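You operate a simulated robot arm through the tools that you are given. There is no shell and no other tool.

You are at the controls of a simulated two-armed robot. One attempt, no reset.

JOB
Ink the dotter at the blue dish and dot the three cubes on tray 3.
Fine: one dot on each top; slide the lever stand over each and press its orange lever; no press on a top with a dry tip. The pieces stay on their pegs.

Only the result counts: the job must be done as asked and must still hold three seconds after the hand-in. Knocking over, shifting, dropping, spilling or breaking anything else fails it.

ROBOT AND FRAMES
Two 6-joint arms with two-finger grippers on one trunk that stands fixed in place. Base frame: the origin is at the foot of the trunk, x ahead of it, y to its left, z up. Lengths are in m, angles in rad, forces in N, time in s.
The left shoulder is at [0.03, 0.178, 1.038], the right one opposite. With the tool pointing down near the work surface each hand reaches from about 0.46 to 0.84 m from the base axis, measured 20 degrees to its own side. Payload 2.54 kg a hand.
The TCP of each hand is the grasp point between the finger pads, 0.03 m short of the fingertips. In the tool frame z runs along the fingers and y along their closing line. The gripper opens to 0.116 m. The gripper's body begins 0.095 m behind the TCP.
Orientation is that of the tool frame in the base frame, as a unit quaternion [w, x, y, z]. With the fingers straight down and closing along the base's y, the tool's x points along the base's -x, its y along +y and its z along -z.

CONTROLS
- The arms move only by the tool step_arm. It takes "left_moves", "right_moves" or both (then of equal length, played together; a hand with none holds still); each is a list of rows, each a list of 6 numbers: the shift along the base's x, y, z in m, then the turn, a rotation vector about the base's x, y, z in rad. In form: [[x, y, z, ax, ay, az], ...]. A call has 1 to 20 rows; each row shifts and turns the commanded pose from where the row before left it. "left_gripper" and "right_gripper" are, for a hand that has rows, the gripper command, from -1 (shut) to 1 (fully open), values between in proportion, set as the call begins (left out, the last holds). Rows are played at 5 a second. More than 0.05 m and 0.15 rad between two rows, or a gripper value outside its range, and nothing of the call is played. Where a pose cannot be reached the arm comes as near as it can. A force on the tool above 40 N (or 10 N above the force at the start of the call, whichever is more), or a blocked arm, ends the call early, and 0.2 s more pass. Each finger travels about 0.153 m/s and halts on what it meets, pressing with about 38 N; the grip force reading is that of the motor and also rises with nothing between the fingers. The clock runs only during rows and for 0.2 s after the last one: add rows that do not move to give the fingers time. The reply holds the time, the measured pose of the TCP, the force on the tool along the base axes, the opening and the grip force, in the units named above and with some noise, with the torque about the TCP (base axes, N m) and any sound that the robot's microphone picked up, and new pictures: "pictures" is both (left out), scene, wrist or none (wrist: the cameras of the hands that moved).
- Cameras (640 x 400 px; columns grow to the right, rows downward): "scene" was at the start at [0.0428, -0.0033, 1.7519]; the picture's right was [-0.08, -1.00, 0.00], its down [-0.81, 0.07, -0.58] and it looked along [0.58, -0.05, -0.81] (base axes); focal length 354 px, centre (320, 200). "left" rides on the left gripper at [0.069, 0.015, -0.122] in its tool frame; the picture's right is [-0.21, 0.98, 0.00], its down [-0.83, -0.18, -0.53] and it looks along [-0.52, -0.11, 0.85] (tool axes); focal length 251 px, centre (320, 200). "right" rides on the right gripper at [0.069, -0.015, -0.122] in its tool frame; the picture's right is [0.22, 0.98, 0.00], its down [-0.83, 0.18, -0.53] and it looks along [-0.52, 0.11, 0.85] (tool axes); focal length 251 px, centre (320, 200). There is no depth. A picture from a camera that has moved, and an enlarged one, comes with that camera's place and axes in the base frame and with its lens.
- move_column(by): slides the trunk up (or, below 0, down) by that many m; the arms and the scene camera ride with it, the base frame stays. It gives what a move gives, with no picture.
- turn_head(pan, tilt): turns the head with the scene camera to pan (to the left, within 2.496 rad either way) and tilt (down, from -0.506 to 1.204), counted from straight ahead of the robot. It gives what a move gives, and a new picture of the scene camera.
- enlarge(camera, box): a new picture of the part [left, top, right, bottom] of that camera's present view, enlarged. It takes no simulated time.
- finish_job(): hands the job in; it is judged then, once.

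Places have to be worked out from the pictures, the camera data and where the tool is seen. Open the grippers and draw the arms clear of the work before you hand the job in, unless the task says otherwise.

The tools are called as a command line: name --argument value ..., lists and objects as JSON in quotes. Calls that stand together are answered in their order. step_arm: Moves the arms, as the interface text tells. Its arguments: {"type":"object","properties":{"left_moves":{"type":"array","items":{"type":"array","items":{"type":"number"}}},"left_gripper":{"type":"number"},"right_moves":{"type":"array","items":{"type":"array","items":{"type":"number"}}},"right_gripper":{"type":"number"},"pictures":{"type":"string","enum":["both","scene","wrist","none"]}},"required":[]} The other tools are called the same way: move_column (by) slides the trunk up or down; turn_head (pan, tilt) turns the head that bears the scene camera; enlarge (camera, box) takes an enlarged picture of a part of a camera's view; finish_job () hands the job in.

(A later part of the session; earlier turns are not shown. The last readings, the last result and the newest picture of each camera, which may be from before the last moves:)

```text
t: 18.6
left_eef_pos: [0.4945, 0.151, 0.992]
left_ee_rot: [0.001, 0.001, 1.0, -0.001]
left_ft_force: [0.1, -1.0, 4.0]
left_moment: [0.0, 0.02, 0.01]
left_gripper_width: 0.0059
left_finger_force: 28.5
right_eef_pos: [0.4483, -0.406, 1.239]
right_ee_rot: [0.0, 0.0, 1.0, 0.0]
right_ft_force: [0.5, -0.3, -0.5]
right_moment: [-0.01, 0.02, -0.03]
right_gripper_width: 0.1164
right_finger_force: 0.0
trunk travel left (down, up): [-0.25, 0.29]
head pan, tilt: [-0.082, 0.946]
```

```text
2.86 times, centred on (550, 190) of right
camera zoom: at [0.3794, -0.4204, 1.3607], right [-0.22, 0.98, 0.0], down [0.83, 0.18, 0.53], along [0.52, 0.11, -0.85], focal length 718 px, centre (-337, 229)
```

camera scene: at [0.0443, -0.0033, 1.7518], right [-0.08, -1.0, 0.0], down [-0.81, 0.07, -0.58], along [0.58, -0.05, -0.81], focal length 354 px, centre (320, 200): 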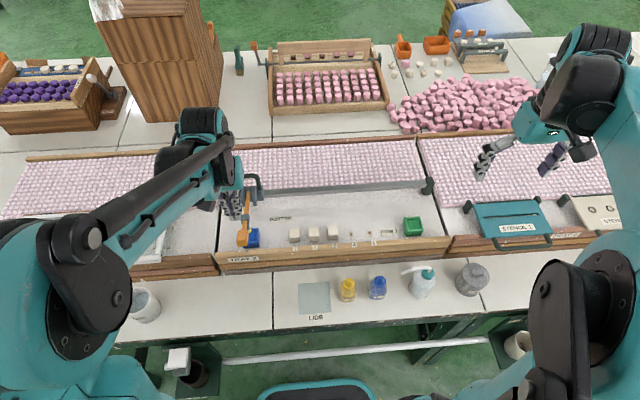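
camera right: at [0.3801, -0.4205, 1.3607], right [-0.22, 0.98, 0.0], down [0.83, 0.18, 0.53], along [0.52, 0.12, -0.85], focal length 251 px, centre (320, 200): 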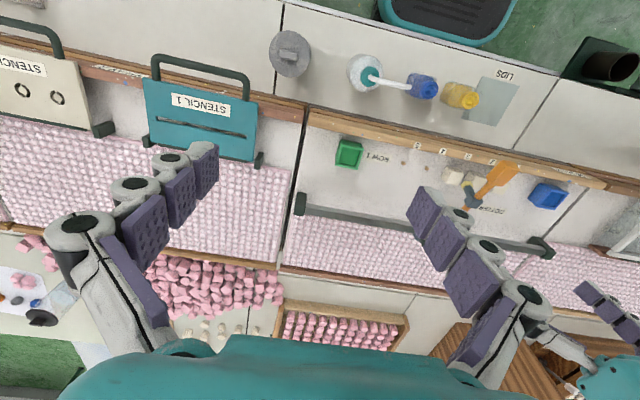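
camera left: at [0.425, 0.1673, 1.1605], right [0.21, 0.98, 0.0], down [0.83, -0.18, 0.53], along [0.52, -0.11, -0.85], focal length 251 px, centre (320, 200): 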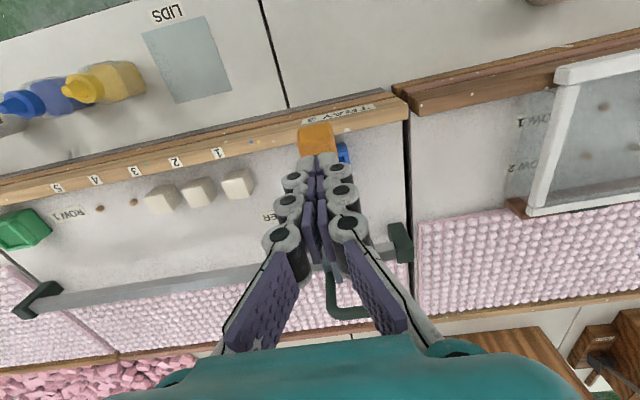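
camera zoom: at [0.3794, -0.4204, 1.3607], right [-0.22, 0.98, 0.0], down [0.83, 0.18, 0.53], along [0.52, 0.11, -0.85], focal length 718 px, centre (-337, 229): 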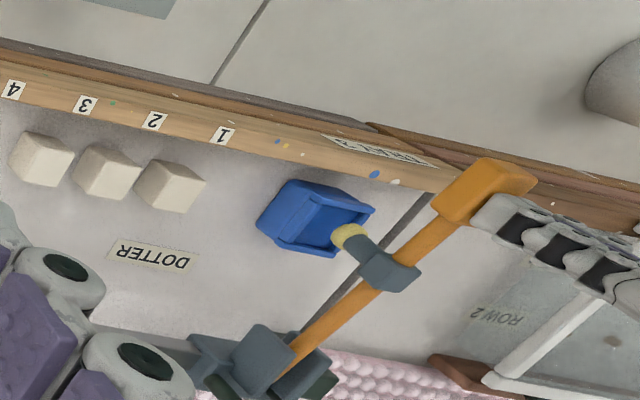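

The paddle swings slightly toward the robot as it drops, so I'll follow with small −x shifts while pressing on (force 4 N so far).

step_arm --left_moves '[[-0.002, 0, -0.004, 0, 0, 0], [-0.002, 0, -0.004, 0, 0, 0], [-0.001, 0, -0.003, 0, 0, 0], [0, 0, 0, 0, 0, 0]]' --pictures "wrist"

enlarge --camera "right" --box '[460, 120, 640, 260]'

enlarge --camera "scene" --box '[200, 180, 300, 260]'

```text
t: 19.6
left_eef_pos: [0.4884, 0.1512, 0.9795]
left_ee_rot: [0.0, 0.0, 1.0, 0.0]
left_ft_force: [2.0, 0.1, 2.2]
left_moment: [0.02, -0.02, 0.01]
left_gripper_width: 0.006
left_finger_force: 27.9
right_eef_pos: [0.4487, -0.4055, 1.239]
right_ee_rot: [0.001, 0.0, 1.0, 0.0]
right_ft_force: [0.4, 0.3, -0.3]
right_moment: [0.03, 0.0, 0.0]
right_gripper_width: 0.1157
right_finger_force: 0.0
trunk travel left (down, up): [-0.25, 0.29]
head pan, tilt: [-0.082, 0.946]
camera left: at [0.4191, 0.1677, 1.1016], right [0.21, 0.98, 0.0], down [0.83, -0.18, 0.53], along [0.52, -0.11, -0.85], focal length 251 px, centre (320, 200)
```

left: 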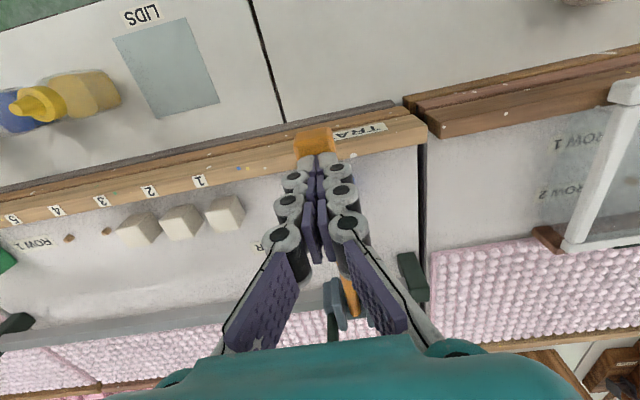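

```text
2.86 times, centred on (550, 190) of right
camera zoom: at [0.3796, -0.4203, 1.3607], right [-0.22, 0.98, 0.0], down [0.83, 0.18, 0.53], along [0.52, 0.11, -0.85], focal length 718 px, centre (-337, 229)
```

zoom: 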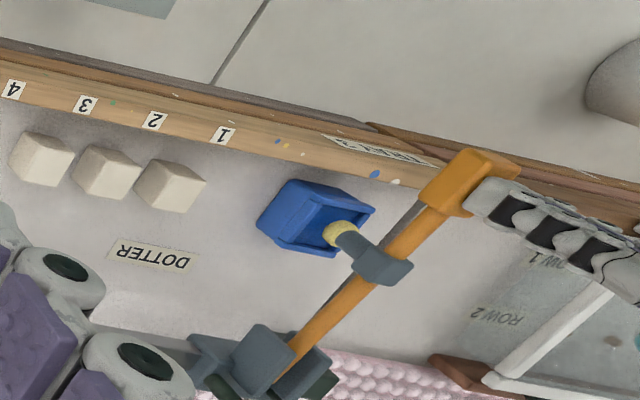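

```text
5.00 times, centred on (250, 220) of scene
camera zoom: at [0.0428, -0.0034, 1.7519], right [-0.08, -1.0, 0.0], down [-0.81, 0.07, -0.58], along [0.58, -0.05, -0.81], focal length 1768 px, centre (670, 100)
```

zoom: 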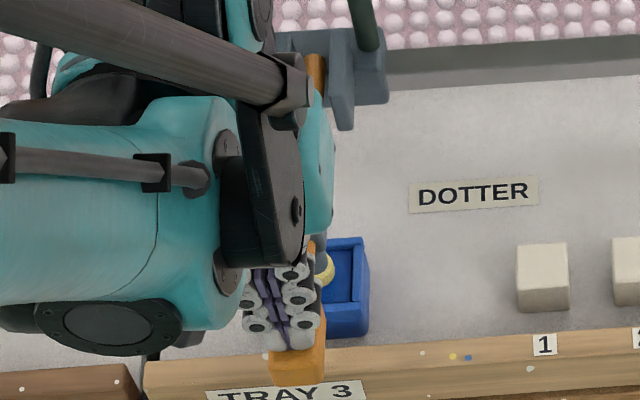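

The tip is entering the dish; still only 2 N. Continue down until it bottoms in the ink.

step_arm --left_moves '[[-0.001, 0, -0.003, 0, 0, 0], [-0.001, 0, -0.003, 0, 0, 0], [0, 0, -0.003, 0, 0, 0], [0, 0, 0, 0, 0, 0]]' --pictures "none"

enlarge --camera "right" --box '[460, 120, 640, 260]'

```text
t: 20.6
left_eef_pos: [0.4863, 0.1506, 0.9717]
left_ee_rot: [0.0, 0.0, 1.0, 0.0]
left_ft_force: [1.3, 2.0, 2.9]
left_moment: [0.04, 0.01, 0.0]
left_gripper_width: 0.0058
left_finger_force: 28.4
right_eef_pos: [0.4477, -0.4055, 1.2392]
right_ee_rot: [0.0, 0.0, 1.0, 0.0]
right_ft_force: [1.0, 0.6, -0.6]
right_moment: [0.02, -0.02, -0.01]
right_gripper_width: 0.116
right_finger_force: 0.0
trunk travel left (down, up): [-0.25, 0.29]
head pan, tilt: [-0.082, 0.946]
```

```text
2.86 times, centred on (550, 190) of right
camera zoom: at [0.3796, -0.4202, 1.3607], right [-0.22, 0.98, 0.0], down [0.83, 0.18, 0.53], along [0.52, 0.11, -0.85], focal length 718 px, centre (-337, 229)
```

zoom: 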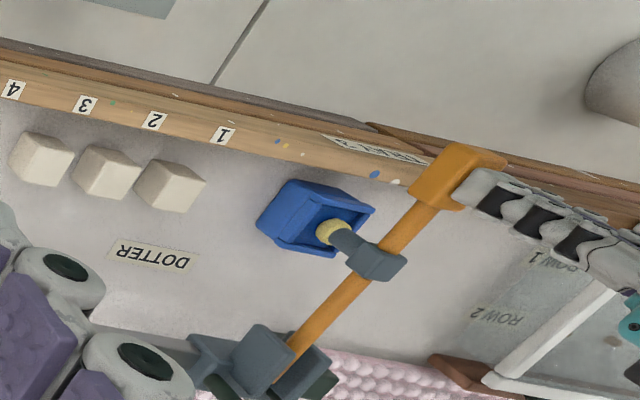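

Tip is well inside the dish; continue.

step_arm --left_moves '[[0, 0, -0.003, 0, 0, 0], [0, 0, -0.003, 0, 0, 0], [0, 0, 0, 0, 0, 0]]' --pictures "none"

enlarge --camera "right" --box '[460, 120, 640, 260]'

```text
t: 21.3
left_eef_pos: [0.4861, 0.1503, 0.9678]
left_ee_rot: [0.002, 0.001, 1.0, 0.0]
left_ft_force: [-1.4, -1.4, 32.3]
left_moment: [-0.01, 0.18, 0.01]
left_gripper_width: 0.0061
left_finger_force: 28.8
right_eef_pos: [0.4466, -0.4056, 1.2391]
right_ee_rot: [0.001, 0.001, 1.0, 0.0]
right_ft_force: [0.0, 0.6, 0.2]
right_moment: [0.01, 0.01, 0.01]
right_gripper_width: 0.1158
right_finger_force: 0.2
trunk travel left (down, up): [-0.25, 0.29]
head pan, tilt: [-0.082, 0.946]
stopped in row 3 (left hand): the force on the tool passed its limit at 43 N (the readings are from after the stop); the commanded pose is now the measured one
```

```text
2.86 times, centred on (550, 190) of right
camera zoom: at [0.3772, -0.4212, 1.3613], right [-0.21, 0.98, 0.0], down [0.82, 0.18, 0.54], along [0.52, 0.11, -0.84], focal length 718 px, centre (-337, 229)
```

zoom: 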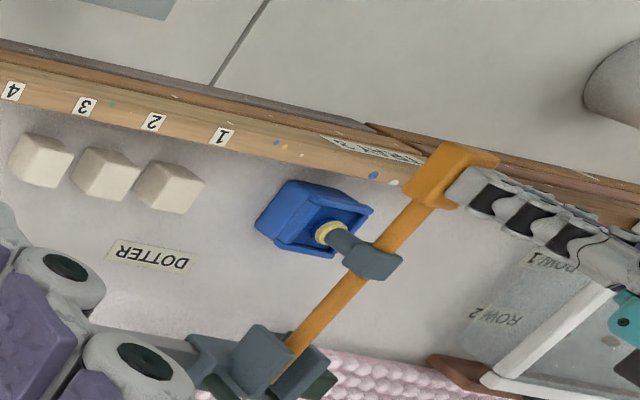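

It bottomed in the dish at TCP z≈0.968 (force limit 43 N tripped). I back off gently and lift, then inspect the tip's colour.

step_arm --left_moves '[[0, 0, 0.001, 0, 0, 0], [0, 0, 0.004, 0, 0, 0], [0.001, 0, 0.01, 0, 0, 0], [0.002, 0, 0.015, 0, 0, 0], [0.003, 0, 0.02, 0, 0, 0], [0.002, 0, 0.02, 0, 0, 0], [0, 0, 0.02, 0, 0, 0], [0, 0, 0, 0, 0, 0]]' --pictures "none"

enlarge --camera "right" --box '[460, 120, 640, 260]'

enlarge --camera "scene" --box '[200, 160, 300, 260]'

```text
t: 23.1
left_eef_pos: [0.4966, 0.1515, 1.0553]
left_ee_rot: [0.001, 0.001, 1.0, 0.0]
left_ft_force: [0.3, -0.3, -0.4]
left_moment: [0.0, 0.0, -0.03]
left_gripper_width: 0.0001
left_finger_force: 28.3
right_eef_pos: [0.4502, -0.4035, 1.2384]
right_ee_rot: [0.0, 0.0, 1.0, 0.001]
right_ft_force: [0.1, -0.5, 0.6]
right_moment: [0.0, -0.01, 0.03]
right_gripper_width: 0.116
right_finger_force: 0.0
trunk travel left (down, up): [-0.25, 0.29]
head pan, tilt: [-0.082, 0.946]
```

```text
2.86 times, centred on (550, 190) of right
camera zoom: at [0.38, -0.4203, 1.3605], right [-0.22, 0.98, 0.0], down [0.83, 0.18, 0.53], along [0.52, 0.11, -0.85], focal length 718 px, centre (-337, 229)
```

zoom: 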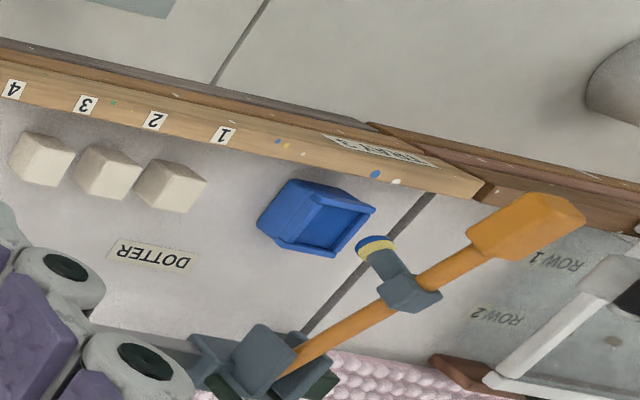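

```text
4.00 times, centred on (250, 210) of scene
camera zoom: at [0.0433, -0.0033, 1.7518], right [-0.08, -1.0, 0.0], down [-0.81, 0.07, -0.58], along [0.58, -0.05, -0.81], focal length 1414 px, centre (600, 160)
```

zoom: 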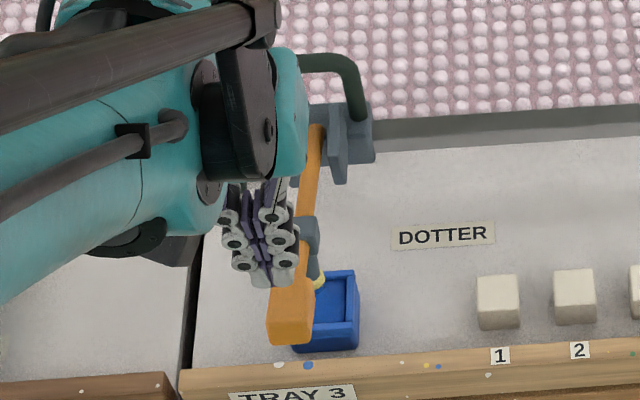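

The tip end is now blue (inked) and the lever sprang back. Next: fingers to 0.095 m, over to the handle, and down astride it.

step_arm --left_moves '[[0.02, 0.001, 0.01, 0, 0, 0], [0.045, 0, 0, 0, 0, 0], [0.045, 0, 0, 0, 0, 0], [0.045, 0, 0, 0, 0, 0], [0.045, 0, 0, 0, 0, 0], [0.001, 0, -0.03, 0, 0, 0], [0, 0, -0.035, 0, 0, 0], [0, 0, -0.035, 0, 0, 0], [0, 0, 0, 0, 0, 0]]' --left_gripper 0.64 --pictures "wrist"

```text
t: 25.1
left_eef_pos: [0.6983, 0.1516, 0.9642]
left_ee_rot: [0.001, 0.0, 1.0, 0.0]
left_ft_force: [-0.8, 0.9, 0.1]
left_moment: [-0.01, 0.0, 0.02]
left_gripper_width: 0.0952
left_finger_force: 0.1
right_eef_pos: [0.4486, -0.4052, 1.2381]
right_ee_rot: [0.0, 0.0, 1.0, 0.0]
right_ft_force: [0.0, -0.5, 0.0]
right_moment: [0.01, -0.05, 0.0]
right_gripper_width: 0.1161
right_finger_force: 0.1
trunk travel left (down, up): [-0.25, 0.29]
head pan, tilt: [-0.082, 0.946]
camera left: at [0.6281, 0.1689, 1.0864], right [0.21, 0.98, 0.0], down [0.82, -0.18, 0.54], along [0.52, -0.11, -0.84], focal length 251 px, centre (320, 200)
```

left: 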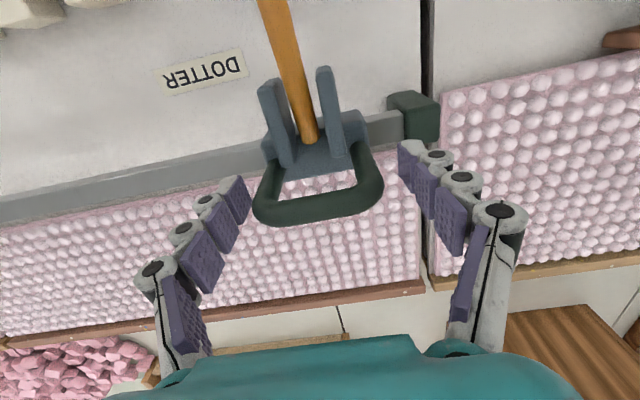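

Astride the loop. I narrow the fingers to a close fit and slide the stand to cube 1 (target y≈0.0267).

step_arm --left_moves '[[0, 0, 0, 0, 0, 0], [0, -0.01, 0, 0, 0, 0], [0, -0.016, 0, 0, 0, 0], [0, -0.016, 0, 0, 0, 0], [0, -0.016, 0, 0, 0, 0], [0, -0.016, 0, 0, 0, 0], [0, -0.016, 0, 0, 0, 0], [0, -0.016, 0, 0, 0, 0], [0, -0.01, 0, 0, 0, 0], [0, -0.006, 0, 0, 0, 0], [0, -0.003, 0, 0, 0, 0], [0, -0.001, 0, 0, 0, 0], [0, 0, 0, 0, 0, 0]]' --left_gripper 0.302 --pictures "wrist"

enlarge --camera "scene" --box '[240, 160, 360, 260]'

enlarge --camera "right" --box '[440, 130, 580, 240]'

```text
t: 27.9
left_eef_pos: [0.6962, 0.026, 0.9653]
left_ee_rot: [0.002, 0.0, 1.0, 0.0]
left_ft_force: [0.8, 0.2, 0.7]
left_moment: [0.02, 0.03, -0.02]
left_gripper_width: 0.0755
left_finger_force: 0.4
right_eef_pos: [0.449, -0.4051, 1.2371]
right_ee_rot: [0.0, 0.0, 1.0, 0.0]
right_ft_force: [0.6, -0.5, -0.4]
right_moment: [0.0, -0.03, 0.0]
right_gripper_width: 0.1158
right_finger_force: 0.0
trunk travel left (down, up): [-0.25, 0.29]
head pan, tilt: [-0.082, 0.946]
camera left: at [0.6273, 0.0432, 1.0866], right [0.21, 0.98, 0.0], down [0.82, -0.18, 0.54], along [0.52, -0.11, -0.84], focal length 251 px, centre (320, 200)
```

left: 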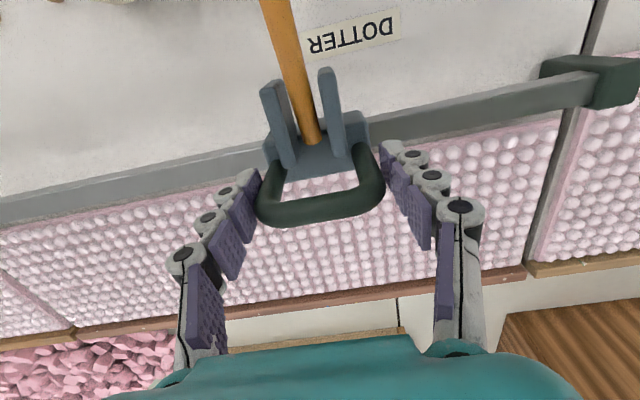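

```text
4.00 times, centred on (300, 210) of scene
camera zoom: at [0.0428, -0.0034, 1.7519], right [-0.08, -1.0, 0.0], down [-0.81, 0.07, -0.58], along [0.58, -0.05, -0.81], focal length 1414 px, centre (400, 160)
```

zoom: 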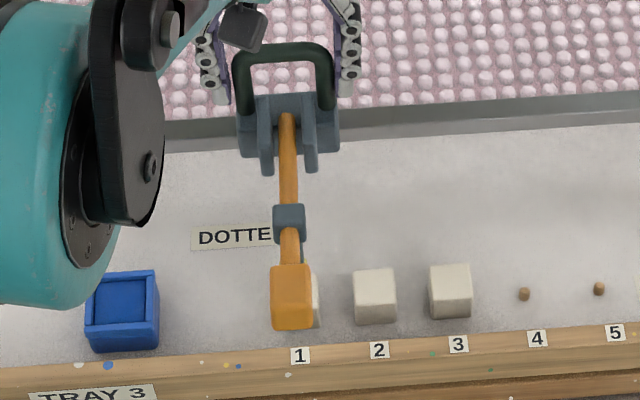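

```text
3.64 times, centred on (510, 185) of right
camera zoom: at [0.3797, -0.4204, 1.3606], right [-0.22, 0.98, 0.0], down [0.83, 0.18, 0.53], along [0.52, 0.11, -0.85], focal length 914 px, centre (-371, 254)
```

zoom: 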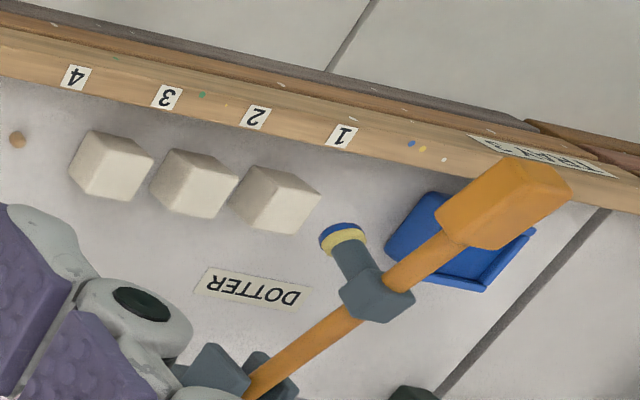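

The tip is still blue and the stand is at y≈0.027, in line with cube 1 (paddle by camera 0.0274, cube 0.0267). I'll lift off the handle.

step_arm --left_moves '[[0, 0.0012, 0, 0, 0, 0], [0, 0, 0.03, 0, 0, 0], [0, 0, 0.035, 0, 0, 0], [0, 0, 0.035, 0, 0, 0], [0, 0, 0, 0, 0, 0]]' --pictures "none"

step_arm --left_moves '[[-0.045, 0, 0, 0, 0, 0], [-0.045, 0, 0, 0, 0, 0], [-0.045, 0, 0, 0, 0, 0], [-0.045, 0, 0, 0, 0, 0], [-0.021, 0, 0, 0, 0, 0], [0, 0, -0.025, 0, 0, 0], [0, 0, 0, 0, 0, 0]]' --left_gripper -1 --pictures "wrist"

enlarge --camera "right" --box '[440, 130, 580, 240]'

enlarge --camera "scene" --box '[240, 160, 360, 260]'

```text
t: 29.1
left_eef_pos: [0.6969, 0.0268, 1.0666]
left_ee_rot: [0.001, 0.0, 1.0, 0.0]
left_ft_force: [-0.9, 0.6, 0.3]
left_moment: [0.04, 0.0, 0.01]
left_gripper_width: 0.0755
left_finger_force: 0.1
right_eef_pos: [0.4491, -0.4043, 1.2385]
right_ee_rot: [0.0, 0.0, 1.0, 0.0]
right_ft_force: [0.0, 0.6, -0.7]
right_moment: [-0.01, -0.01, 0.02]
right_gripper_width: 0.1161
right_finger_force: 0.0
trunk travel left (down, up): [-0.25, 0.29]
head pan, tilt: [-0.082, 0.946]
```

```text
t: 30.7
left_eef_pos: [0.4954, 0.0272, 1.0419]
left_ee_rot: [0.002, 0.0, 1.0, 0.001]
left_ft_force: [0.3, -0.4, -0.5]
left_moment: [0.0, -0.02, 0.01]
left_gripper_width: 0.0
left_finger_force: 28.4
right_eef_pos: [0.4487, -0.4052, 1.2385]
right_ee_rot: [0.0, 0.0, 1.0, 0.0]
right_ft_force: [-0.9, -1.3, -0.3]
right_moment: [-0.02, -0.04, 0.01]
right_gripper_width: 0.1161
right_finger_force: 0.0
trunk travel left (down, up): [-0.25, 0.29]
head pan, tilt: [-0.082, 0.946]
camera left: at [0.4261, 0.044, 1.1634], right [0.21, 0.98, 0.0], down [0.82, -0.18, 0.54], along [0.52, -0.11, -0.84], focal length 251 px, centre (320, 200)
```

left: 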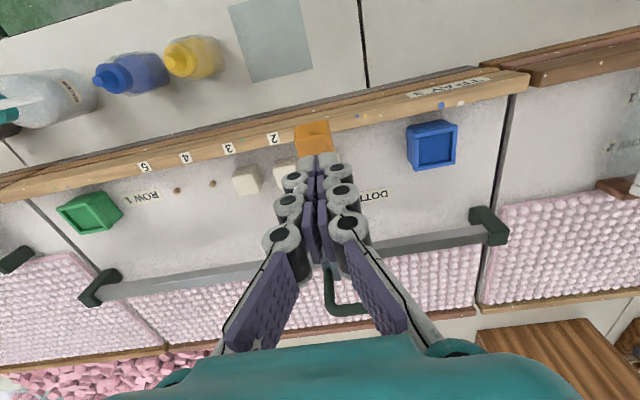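

```text
3.64 times, centred on (510, 185) of right
camera zoom: at [0.3789, -0.4202, 1.3609], right [-0.22, 0.98, 0.0], down [0.83, 0.18, 0.53], along [0.52, 0.11, -0.85], focal length 914 px, centre (-371, 254)
```

zoom: 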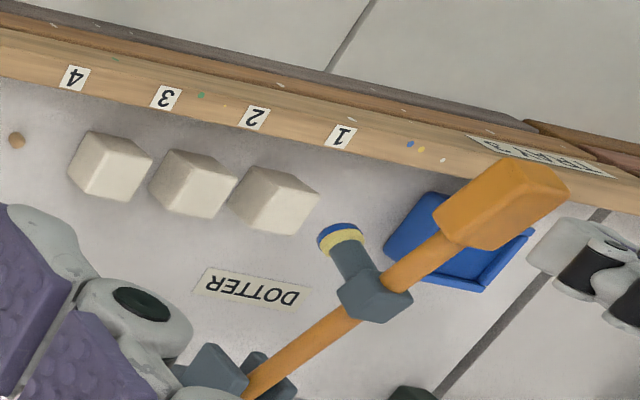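

```text
4.00 times, centred on (300, 210) of scene
camera zoom: at [0.0418, -0.0032, 1.7519], right [-0.08, -1.0, 0.0], down [-0.81, 0.07, -0.59], along [0.58, -0.05, -0.81], focal length 1414 px, centre (400, 160)
```

zoom: 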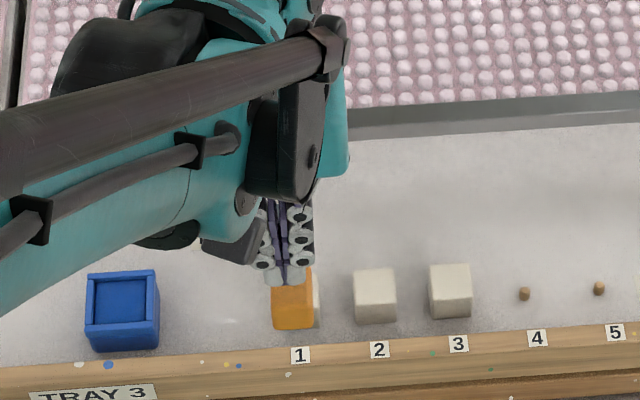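

Fingers are over the paddle, tip blue. I press down part-way, stopping short of the expected cube contact (≈0.98).

step_arm --left_moves '[[0, 0, -0.01, 0, 0, 0], [0, 0, -0.01, 0, 0, 0], [-0.001, 0, -0.008, 0, 0, 0], [-0.001, 0, -0.008, 0, 0, 0], [-0.002, 0, -0.008, 0, 0, 0], [-0.001, 0, -0.006, 0, 0, 0], [0, 0, 0, 0, 0, 0]]' --pictures "none"

enlarge --camera "right" --box '[460, 150, 540, 200]'

```text
t: 32.3
left_eef_pos: [0.4915, 0.0286, 0.9911]
left_ee_rot: [0.002, 0.0, 1.0, 0.0]
left_ft_force: [-0.3, 1.0, 3.9]
left_moment: [-0.02, 0.04, -0.01]
left_gripper_width: 0.0056
left_finger_force: 29.0
right_eef_pos: [0.4491, -0.4047, 1.2391]
right_ee_rot: [0.0, 0.0, 1.0, 0.0]
right_ft_force: [0.2, -0.4, -0.1]
right_moment: [0.01, 0.01, 0.01]
right_gripper_width: 0.116
right_finger_force: 0.0
trunk travel left (down, up): [-0.25, 0.29]
head pan, tilt: [-0.082, 0.946]
```

```text
8.00 times, centred on (500, 175) of right
camera zoom: at [0.3794, -0.4203, 1.3607], right [-0.22, 0.98, 0.0], down [0.83, 0.18, 0.53], along [0.52, 0.11, -0.85], focal length 2012 px, centre (-1120, 400)
```

zoom: 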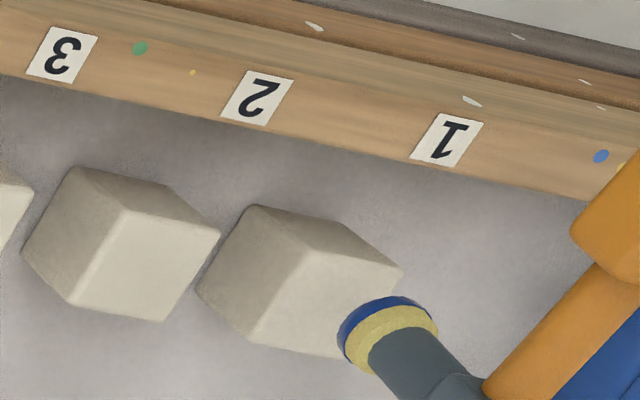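

The tip is descending in line with cube 1's top. I continue in fine steps to contact.

step_arm --left_moves '[[-0.001, 0, -0.003, 0, 0, 0], [-0.001, 0, -0.003, 0, 0, 0], [0, 0, -0.002, 0, 0, 0], [0, 0, 0, 0, 0, 0]]' --pictures "none"

enlarge --camera "right" --box '[460, 150, 540, 200]'

```text
t: 33.3
left_eef_pos: [0.4891, 0.0272, 0.9836]
left_ee_rot: [0.002, 0.0, 1.0, -0.001]
left_ft_force: [0.2, 0.6, 2.9]
left_moment: [0.07, 0.04, -0.03]
left_gripper_width: 0.0062
left_finger_force: 28.8
right_eef_pos: [0.4486, -0.4039, 1.2386]
right_ee_rot: [0.0, 0.0, 1.0, -0.001]
right_ft_force: [0.2, -0.1, -0.5]
right_moment: [-0.01, 0.0, 0.0]
right_gripper_width: 0.116
right_finger_force: 0.1
trunk travel left (down, up): [-0.25, 0.29]
head pan, tilt: [-0.082, 0.946]
```

```text
8.00 times, centred on (500, 175) of right
camera zoom: at [0.3795, -0.4202, 1.3607], right [-0.22, 0.98, 0.0], down [0.83, 0.18, 0.53], along [0.52, 0.11, -0.85], focal length 2012 px, centre (-1120, 400)
```

zoom: 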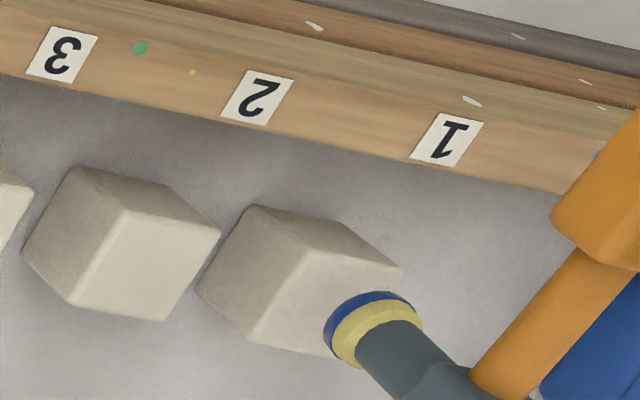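

Alignment looks right: at touchdown the disc centre should fall on about the centre of the top. I keep going in 1.5 mm steps.

step_arm --left_moves '[[0, 0, -0.0015, 0, 0, 0], [0, 0, -0.0015, 0, 0, 0], [0, 0, -0.0015, 0, 0, 0], [0, 0, 0, 0, 0, 0]]' --pictures "none"

enlarge --camera "right" --box '[460, 150, 540, 200]'

```text
t: 34.3
left_eef_pos: [0.489, 0.0277, 0.9783]
left_ee_rot: [0.002, 0.001, 1.0, -0.001]
left_ft_force: [-0.6, 0.3, 4.7]
left_moment: [-0.01, 0.04, 0.0]
left_gripper_width: 0.006
left_finger_force: 28.3
right_eef_pos: [0.4474, -0.4049, 1.239]
right_ee_rot: [0.0, 0.0, 1.0, 0.0]
right_ft_force: [0.1, 0.3, 0.9]
right_moment: [-0.02, -0.01, -0.04]
right_gripper_width: 0.1158
right_finger_force: 0.0
trunk travel left (down, up): [-0.25, 0.29]
head pan, tilt: [-0.082, 0.946]
```

```text
8.00 times, centred on (500, 175) of right
camera zoom: at [0.3793, -0.4203, 1.3608], right [-0.22, 0.98, 0.0], down [0.83, 0.18, 0.53], along [0.52, 0.11, -0.85], focal length 2012 px, centre (-1120, 400)
```

zoom: 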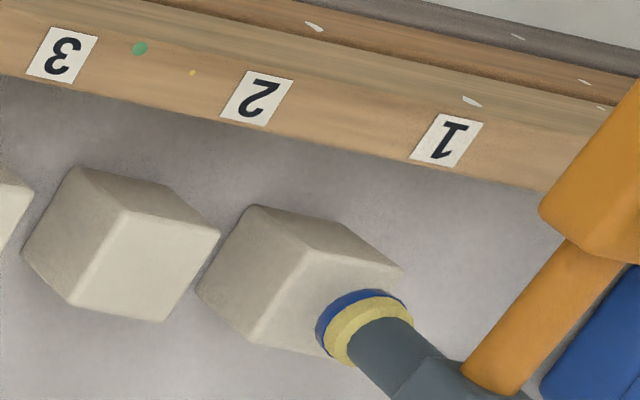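

Still only spring load. Continuing.

step_arm --left_moves '[[0, 0, -0.0015, 0, 0, 0], [0, 0, -0.0015, 0, 0, 0], [0, 0, 0, 0, 0, 0]]' --pictures "none"

enlarge --camera "right" --box '[460, 150, 540, 200]'

```text
t: 35.1
left_eef_pos: [0.4868, 0.0266, 0.9751]
left_ee_rot: [0.001, 0.0, 1.0, 0.0]
left_ft_force: [-1.9, 0.8, 4.7]
left_moment: [0.03, 0.06, 0.04]
left_gripper_width: 0.006
left_finger_force: 28.1
right_eef_pos: [0.4489, -0.404, 1.2402]
right_ee_rot: [0.0, -0.001, 1.0, 0.001]
right_ft_force: [-0.5, -0.3, -1.0]
right_moment: [0.0, 0.0, 0.02]
right_gripper_width: 0.116
right_finger_force: 0.1
trunk travel left (down, up): [-0.25, 0.29]
head pan, tilt: [-0.082, 0.946]
```

```text
8.00 times, centred on (500, 175) of right
camera zoom: at [0.3792, -0.4202, 1.3608], right [-0.22, 0.98, 0.0], down [0.83, 0.18, 0.53], along [0.52, 0.11, -0.85], focal length 2012 px, centre (-1120, 400)
```

zoom: 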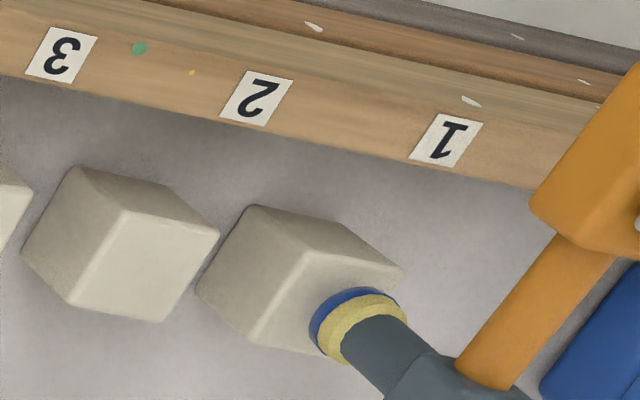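

No hard contact yet. 1 mm steps now.

step_arm --left_moves '[[0, 0, -0.001, 0, 0, 0], [0, 0, -0.001, 0, 0, 0], [0, 0, 0, 0, 0, 0]]' --pictures "none"

enlarge --camera "right" --box '[460, 150, 540, 200]'

```text
t: 35.9
left_eef_pos: [0.4889, 0.0264, 0.9733]
left_ee_rot: [0.001, 0.0, 1.0, 0.0]
left_ft_force: [-2.4, -0.2, 4.0]
left_moment: [-0.03, 0.06, 0.02]
left_gripper_width: 0.0062
left_finger_force: 28.4
right_eef_pos: [0.4483, -0.4053, 1.2387]
right_ee_rot: [0.0, 0.0, 1.0, 0.0]
right_ft_force: [-0.1, -0.8, -0.2]
right_moment: [0.02, -0.03, -0.01]
right_gripper_width: 0.116
right_finger_force: 0.1
trunk travel left (down, up): [-0.25, 0.29]
head pan, tilt: [-0.082, 0.946]
```

```text
8.00 times, centred on (500, 175) of right
camera zoom: at [0.3791, -0.4204, 1.3608], right [-0.22, 0.98, 0.0], down [0.83, 0.18, 0.53], along [0.52, 0.11, -0.85], focal length 2012 px, centre (-1120, 400)
```

zoom: 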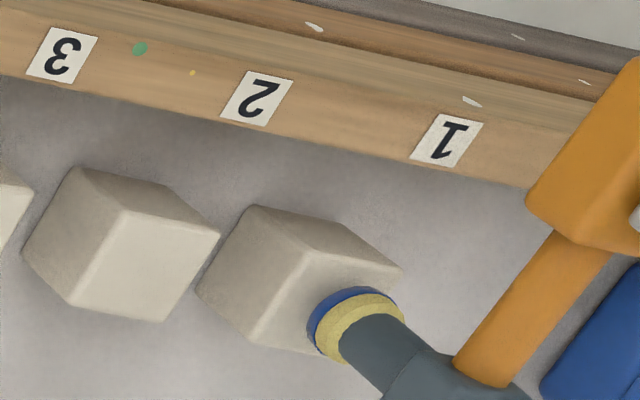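

Continue 1 mm at a time.

step_arm --left_moves '[[0, 0, -0.001, 0, 0, 0], [0, 0, 0, 0, 0, 0]]' --pictures "none"

enlarge --camera "right" --box '[460, 150, 540, 200]'

```text
t: 36.5
left_eef_pos: [0.4889, 0.0264, 0.9723]
left_ee_rot: [0.002, 0.0, 1.0, 0.0]
left_ft_force: [-1.5, 1.2, 3.9]
left_moment: [-0.04, 0.07, 0.01]
left_gripper_width: 0.0061
left_finger_force: 29.0
right_eef_pos: [0.4487, -0.4059, 1.2374]
right_ee_rot: [0.0, 0.0, 1.0, 0.0]
right_ft_force: [-0.5, -0.3, -0.1]
right_moment: [0.02, 0.01, -0.01]
right_gripper_width: 0.116
right_finger_force: 0.1
trunk travel left (down, up): [-0.25, 0.29]
head pan, tilt: [-0.082, 0.946]
```

```text
8.00 times, centred on (500, 175) of right
camera zoom: at [0.3792, -0.4204, 1.3608], right [-0.22, 0.98, 0.0], down [0.83, 0.18, 0.53], along [0.52, 0.11, -0.85], focal length 2012 px, centre (-1120, 400)
```

zoom: 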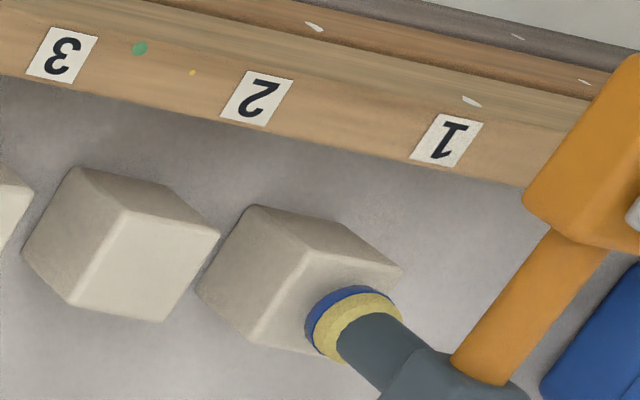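

Still free travel; continue in 1 mm steps.

step_arm --left_moves '[[0, 0, -0.001, 0, 0, 0], [0, 0, -0.001, 0, 0, 0], [0, 0, 0, 0, 0, 0]]' --pictures "none"

enlarge --camera "right" --box '[460, 150, 540, 200]'

```text
t: 37.3
left_eef_pos: [0.4879, 0.027, 0.9701]
left_ee_rot: [0.001, 0.001, 1.0, 0.0]
left_ft_force: [0.3, 1.0, 3.0]
left_moment: [0.0, 0.05, -0.05]
left_gripper_width: 0.0062
left_finger_force: 28.3
right_eef_pos: [0.4479, -0.4041, 1.2385]
right_ee_rot: [0.0, 0.0, 1.0, 0.0]
right_ft_force: [0.3, -0.2, 0.4]
right_moment: [-0.01, -0.01, -0.02]
right_gripper_width: 0.116
right_finger_force: 0.1
trunk travel left (down, up): [-0.25, 0.29]
head pan, tilt: [-0.082, 0.946]
```

```text
8.00 times, centred on (500, 175) of right
camera zoom: at [0.3794, -0.4202, 1.3608], right [-0.22, 0.98, 0.0], down [0.83, 0.18, 0.53], along [0.52, 0.11, -0.85], focal length 2012 px, centre (-1120, 400)
```

zoom: 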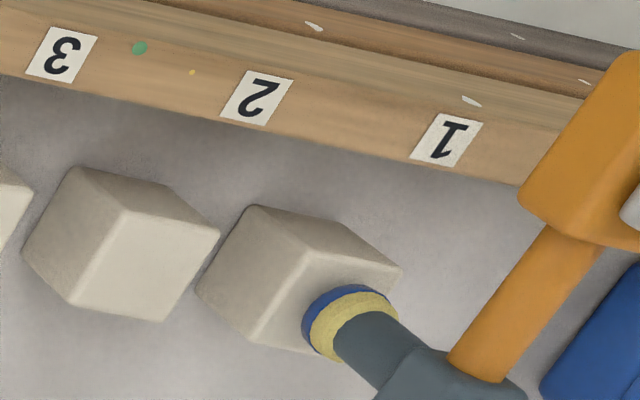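

Nearly down. Another 1 mm at a time.

step_arm --left_moves '[[0, 0, -0.001, 0, 0, 0], [0, 0, -0.0005, 0, 0, 0], [0, 0, 0, 0, 0, 0]]' --pictures "none"

enlarge --camera "right" --box '[460, 150, 540, 200]'

```text
t: 38.1
left_eef_pos: [0.4881, 0.0266, 0.9691]
left_ee_rot: [0.002, 0.001, 1.0, 0.0]
left_ft_force: [-2.1, 0.9, 4.3]
left_moment: [0.01, 0.13, 0.04]
left_gripper_width: 0.0062
left_finger_force: 28.4
right_eef_pos: [0.4484, -0.4053, 1.2389]
right_ee_rot: [0.001, 0.0, 1.0, 0.0]
right_ft_force: [-0.6, 0.0, -0.2]
right_moment: [0.02, -0.01, 0.03]
right_gripper_width: 0.1161
right_finger_force: 0.1
trunk travel left (down, up): [-0.25, 0.29]
head pan, tilt: [-0.082, 0.946]
```

```text
8.00 times, centred on (500, 175) of right
camera zoom: at [0.3791, -0.4203, 1.3608], right [-0.22, 0.98, 0.0], down [0.83, 0.18, 0.53], along [0.52, 0.11, -0.85], focal length 2012 px, centre (-1120, 400)
```

zoom: 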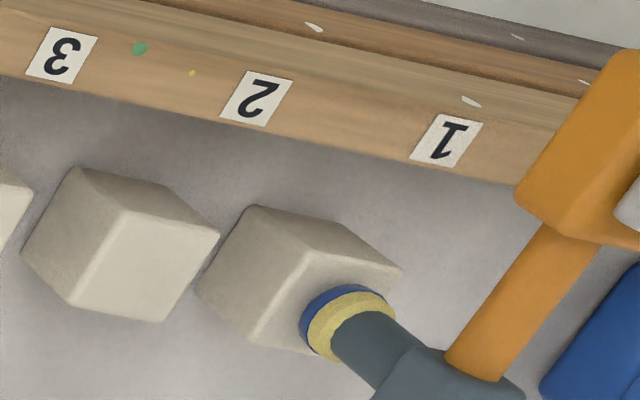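

Continue slowly; I expect contact within a couple of millimetres.

step_arm --left_moves '[[0, 0, -0.0007, 0, 0, 0], [0, 0, 0, 0, 0, 0]]' --pictures "none"

step_arm --left_moves '[[0, 0, -0.0007, 0, 0, 0], [0, 0, 0, 0, 0, 0]]' --pictures "none"

enlarge --camera "right" --box '[460, 150, 540, 200]'

```text
t: 38.7
left_eef_pos: [0.4885, 0.0267, 0.9687]
left_ee_rot: [0.002, 0.0, 1.0, -0.001]
left_ft_force: [-2.8, 0.9, 3.6]
left_moment: [0.02, 0.08, 0.0]
left_gripper_width: 0.006
left_finger_force: 28.6
right_eef_pos: [0.4487, -0.405, 1.2388]
right_ee_rot: [0.0, 0.0, 1.0, -0.001]
right_ft_force: [-0.4, -1.1, -0.3]
right_moment: [-0.01, 0.02, -0.01]
right_gripper_width: 0.1158
right_finger_force: 0.1
trunk travel left (down, up): [-0.25, 0.29]
head pan, tilt: [-0.082, 0.946]
```

```text
t: 39.3
left_eef_pos: [0.4881, 0.028, 0.9687]
left_ee_rot: [0.002, 0.0, 1.0, 0.0]
left_ft_force: [0.2, -0.9, 3.6]
left_moment: [-0.01, 0.06, 0.02]
left_gripper_width: 0.006
left_finger_force: 28.7
right_eef_pos: [0.4478, -0.4053, 1.2389]
right_ee_rot: [0.0, 0.0, 1.0, -0.001]
right_ft_force: [1.2, -0.2, 0.5]
right_moment: [0.0, 0.0, -0.01]
right_gripper_width: 0.1161
right_finger_force: 0.0
trunk travel left (down, up): [-0.25, 0.29]
head pan, tilt: [-0.082, 0.946]
```

```text
8.00 times, centred on (500, 175) of right
camera zoom: at [0.3793, -0.4204, 1.3608], right [-0.22, 0.98, 0.0], down [0.83, 0.18, 0.53], along [0.52, 0.11, -0.85], focal length 2012 px, centre (-1120, 400)
```

zoom: 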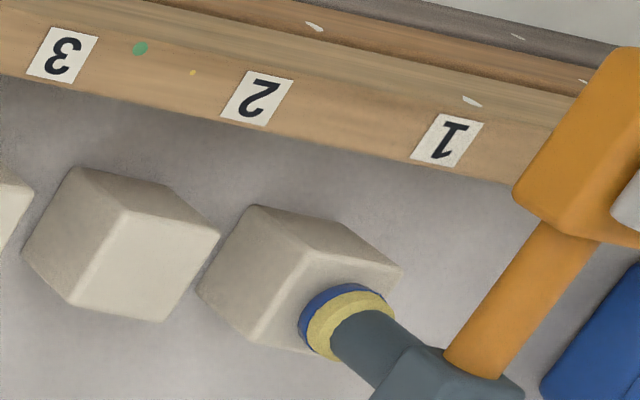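

Force is still just the spring's 3.6 N; continue.

step_arm --left_moves '[[0, 0, -0.0007, 0, 0, 0], [0, 0, 0, 0, 0, 0]]' --pictures "none"

step_arm --left_moves '[[0, 0, -0.0007, 0, 0, 0], [0, 0, 0, 0, 0, 0]]' --pictures "none"

enlarge --camera "right" --box '[460, 150, 540, 200]'

```text
t: 39.9
left_eef_pos: [0.4882, 0.0283, 0.9679]
left_ee_rot: [0.002, 0.0, 1.0, 0.0]
left_ft_force: [0.2, -0.6, 4.5]
left_moment: [-0.01, 0.0, 0.01]
left_gripper_width: 0.0059
left_finger_force: 28.7
right_eef_pos: [0.4476, -0.4056, 1.2379]
right_ee_rot: [0.0, 0.001, 1.0, 0.001]
right_ft_force: [-1.3, 0.2, 0.6]
right_moment: [0.0, -0.03, -0.03]
right_gripper_width: 0.1162
right_finger_force: 0.0
trunk travel left (down, up): [-0.25, 0.29]
head pan, tilt: [-0.082, 0.946]
```

```text
t: 40.5
left_eef_pos: [0.4898, 0.0273, 0.9655]
left_ee_rot: [0.002, -0.001, 1.0, 0.0]
left_ft_force: [-1.7, 0.2, 3.2]
left_moment: [0.01, 0.0, 0.02]
left_gripper_width: 0.0061
left_finger_force: 28.2
right_eef_pos: [0.4484, -0.4055, 1.2383]
right_ee_rot: [0.0, 0.0, 1.0, 0.0]
right_ft_force: [-0.5, -0.3, 0.0]
right_moment: [0.0, 0.0, 0.01]
right_gripper_width: 0.1161
right_finger_force: 0.1
trunk travel left (down, up): [-0.25, 0.29]
head pan, tilt: [-0.082, 0.946]
```

```text
8.00 times, centred on (500, 175) of right
camera zoom: at [0.3792, -0.4203, 1.3608], right [-0.22, 0.98, 0.0], down [0.83, 0.18, 0.53], along [0.52, 0.11, -0.85], focal length 2012 px, centre (-1120, 400)
```

zoom: 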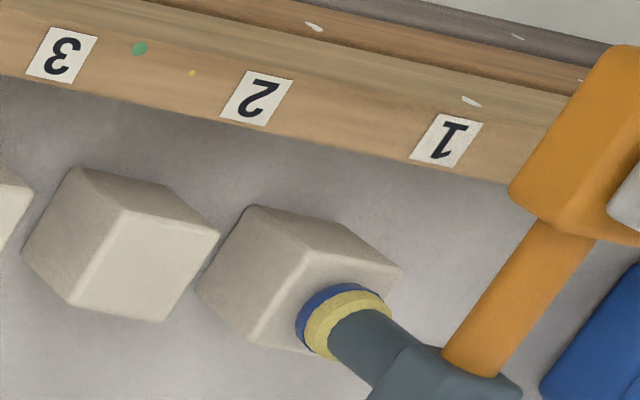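

Continue the fine descent.

step_arm --left_moves '[[0, 0, -0.0007, 0, 0, 0], [0, 0, 0, 0, 0, 0]]' --pictures "none"

step_arm --left_moves '[[0, 0, -0.0007, 0, 0, 0], [0, 0, 0, 0, 0, 0]]' --pictures "none"

enlarge --camera "right" --box '[460, 150, 540, 200]'

```text
t: 41.1
left_eef_pos: [0.4884, 0.0266, 0.9667]
left_ee_rot: [0.003, 0.0, 1.0, 0.0]
left_ft_force: [-2.4, 0.0, 3.5]
left_moment: [0.02, 0.01, 0.0]
left_gripper_width: 0.0062
left_finger_force: 28.8
right_eef_pos: [0.4481, -0.4051, 1.2384]
right_ee_rot: [0.0, 0.0, 1.0, 0.0]
right_ft_force: [-0.1, -0.2, -0.3]
right_moment: [-0.05, -0.02, 0.0]
right_gripper_width: 0.1161
right_finger_force: 0.2
trunk travel left (down, up): [-0.25, 0.29]
head pan, tilt: [-0.082, 0.946]
```

```text
t: 41.7
left_eef_pos: [0.489, 0.0274, 0.9641]
left_ee_rot: [0.002, -0.001, 1.0, 0.0]
left_ft_force: [0.2, 1.0, 5.1]
left_moment: [0.01, -0.04, 0.03]
left_gripper_width: 0.0057
left_finger_force: 28.6
right_eef_pos: [0.449, -0.4048, 1.2393]
right_ee_rot: [0.0, -0.001, 1.0, 0.0]
right_ft_force: [0.7, -0.1, 0.1]
right_moment: [-0.02, -0.02, 0.0]
right_gripper_width: 0.1161
right_finger_force: 0.0
trunk travel left (down, up): [-0.25, 0.29]
head pan, tilt: [-0.082, 0.946]
```

```text
8.00 times, centred on (500, 175) of right
camera zoom: at [0.3793, -0.4203, 1.3608], right [-0.22, 0.98, 0.0], down [0.83, 0.18, 0.53], along [0.52, 0.11, -0.85], focal length 2012 px, centre (-1120, 400)
```

zoom: 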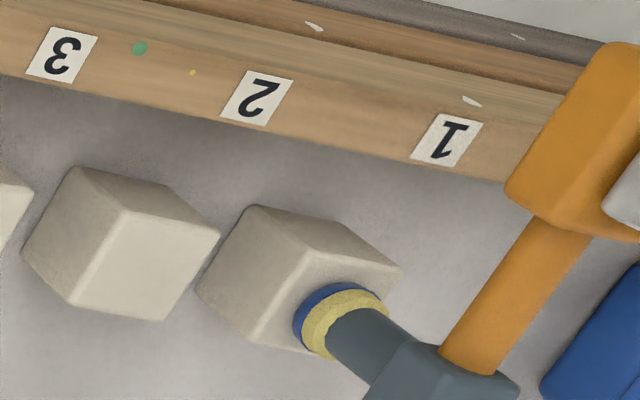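

Re-fitting the cube top against both cameras puts it lower (z≈0.878), so about 5–6 mm of tip travel remain and the approach line still points at the cube's centre. Continuing in 1.5 mm steps.

step_arm --left_moves '[[0, 0, -0.0015, 0, 0, 0], [0, 0, -0.0015, 0, 0, 0], [0, 0, 0, 0, 0, 0]]' --pictures "none"

enlarge --camera "right" --box '[460, 150, 540, 200]'

```text
t: 42.3
left_eef_pos: [0.4895, 0.0269, 0.9653]
left_ee_rot: [0.003, 0.001, 1.0, -0.001]
left_ft_force: [-0.8, -0.3, 29.2]
left_moment: [0.03, -0.27, -0.03]
left_gripper_width: 0.0058
left_finger_force: 28.8
right_eef_pos: [0.4468, -0.4048, 1.2389]
right_ee_rot: [0.001, -0.001, 1.0, 0.0]
right_ft_force: [-1.0, -0.2, 0.0]
right_moment: [-0.01, -0.02, 0.03]
right_gripper_width: 0.116
right_finger_force: 0.1
trunk travel left (down, up): [-0.25, 0.29]
head pan, tilt: [-0.082, 0.946]
stopped in row 3 (left hand): the force on the tool passed its limit at 43 N (the readings are from after the stop); the commanded pose is now the measured one
```

```text
8.00 times, centred on (500, 175) of right
camera zoom: at [0.3776, -0.4204, 1.3614], right [-0.21, 0.98, 0.0], down [0.82, 0.18, 0.54], along [0.52, 0.11, -0.84], focal length 2012 px, centre (-1120, 400)
```

zoom: 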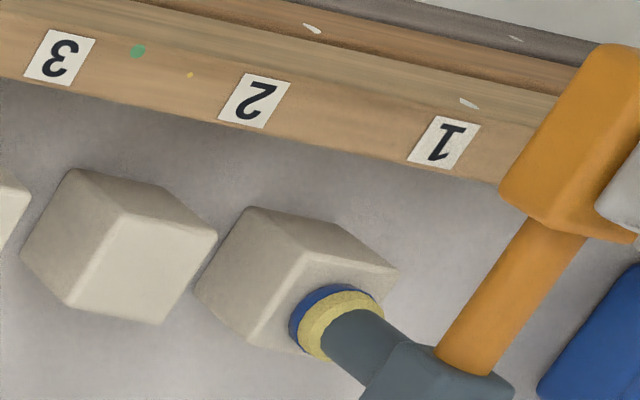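

Contact reached (43 N, stopped). I release the lever smoothly and check the top of cube 1 and the tip.

step_arm --left_moves '[[0, 0, 0.001, 0, 0, 0], [0, 0, 0.005, 0, 0, 0], [0.001, 0, 0.012, 0, 0, 0], [0.003, 0, 0.018, 0, 0, 0], [0.003, 0, 0.02, 0, 0, 0], [0.001, 0, 0.02, 0, 0, 0], [0, 0, 0.016, 0, 0, 0], [0, 0, 0, 0, 0, 0]]' --pictures "none"

enlarge --camera "right" --box '[460, 150, 540, 200]'

enlarge --camera "right" --box '[440, 130, 580, 240]'

```text
t: 44.1
left_eef_pos: [0.4999, 0.027, 1.054]
left_ee_rot: [0.003, 0.0, 1.0, 0.0]
left_ft_force: [0.5, -0.3, 0.0]
left_moment: [0.02, 0.0, 0.0]
left_gripper_width: 0.0002
left_finger_force: 28.9
right_eef_pos: [0.4491, -0.4053, 1.2385]
right_ee_rot: [0.0, 0.0, 1.0, 0.0]
right_ft_force: [0.4, -0.3, 0.5]
right_moment: [0.04, 0.02, -0.02]
right_gripper_width: 0.1159
right_finger_force: 0.1
trunk travel left (down, up): [-0.25, 0.29]
head pan, tilt: [-0.082, 0.946]
```

```text
8.00 times, centred on (500, 175) of right
camera zoom: at [0.3798, -0.4204, 1.3606], right [-0.22, 0.98, 0.0], down [0.83, 0.18, 0.53], along [0.52, 0.11, -0.85], focal length 2012 px, centre (-1120, 400)
```

zoom: 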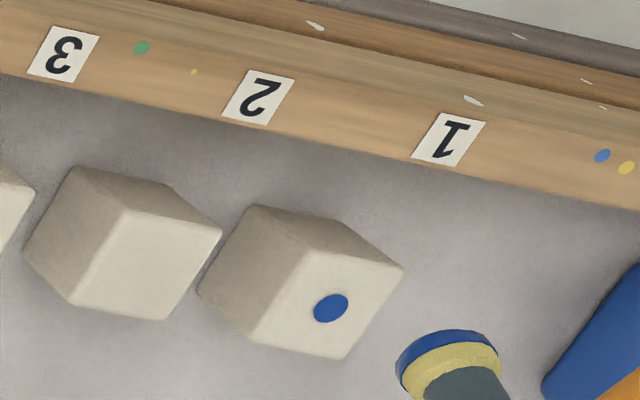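

```text
3.64 times, centred on (510, 185) of right
camera zoom: at [0.3798, -0.4204, 1.3606], right [-0.22, 0.98, 0.0], down [0.83, 0.18, 0.53], along [0.52, 0.11, -0.85], focal length 914 px, centre (-371, 254)
```

zoom: 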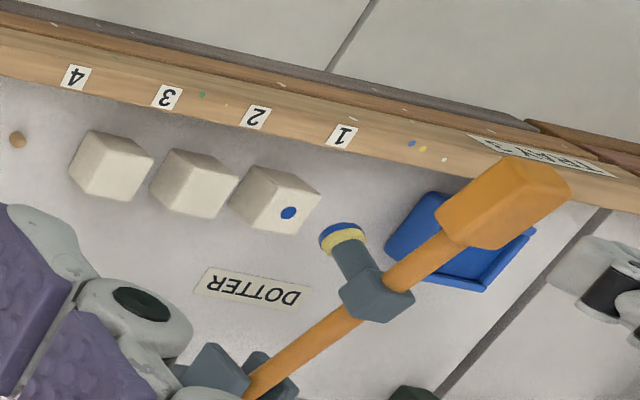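

Cube 1 has a clean, nearly centred blue dot (about 1.5 mm toward +y). I'll look closely at the tip to judge whether it is still wet.

enlarge --camera "right" --box '[500, 180, 550, 210]'

enlarge --camera "scene" --box '[280, 215, 350, 255]'

```text
12.80 times, centred on (525, 195) of right
camera zoom: at [0.3798, -0.4204, 1.3606], right [-0.22, 0.98, 0.0], down [0.83, 0.18, 0.53], along [0.52, 0.11, -0.85], focal length 3218 px, centre (-2304, 264)
```

zoom: 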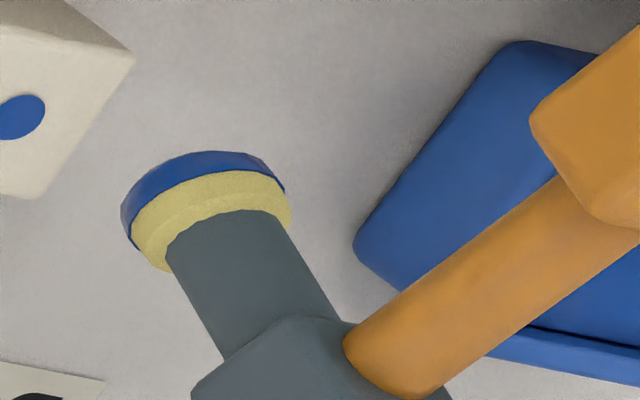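

```text
9.14 times, centred on (315, 235) of scene
camera zoom: at [0.043, -0.0034, 1.7518], right [-0.08, -1.0, 0.0], down [-0.81, 0.07, -0.58], along [0.58, -0.05, -0.81], focal length 3233 px, centre (366, -120)
```

zoom: 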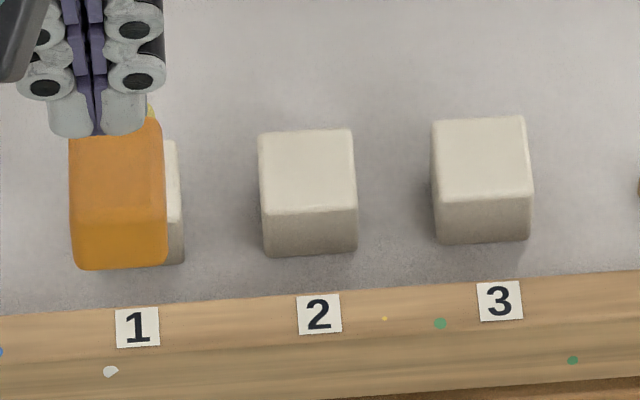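

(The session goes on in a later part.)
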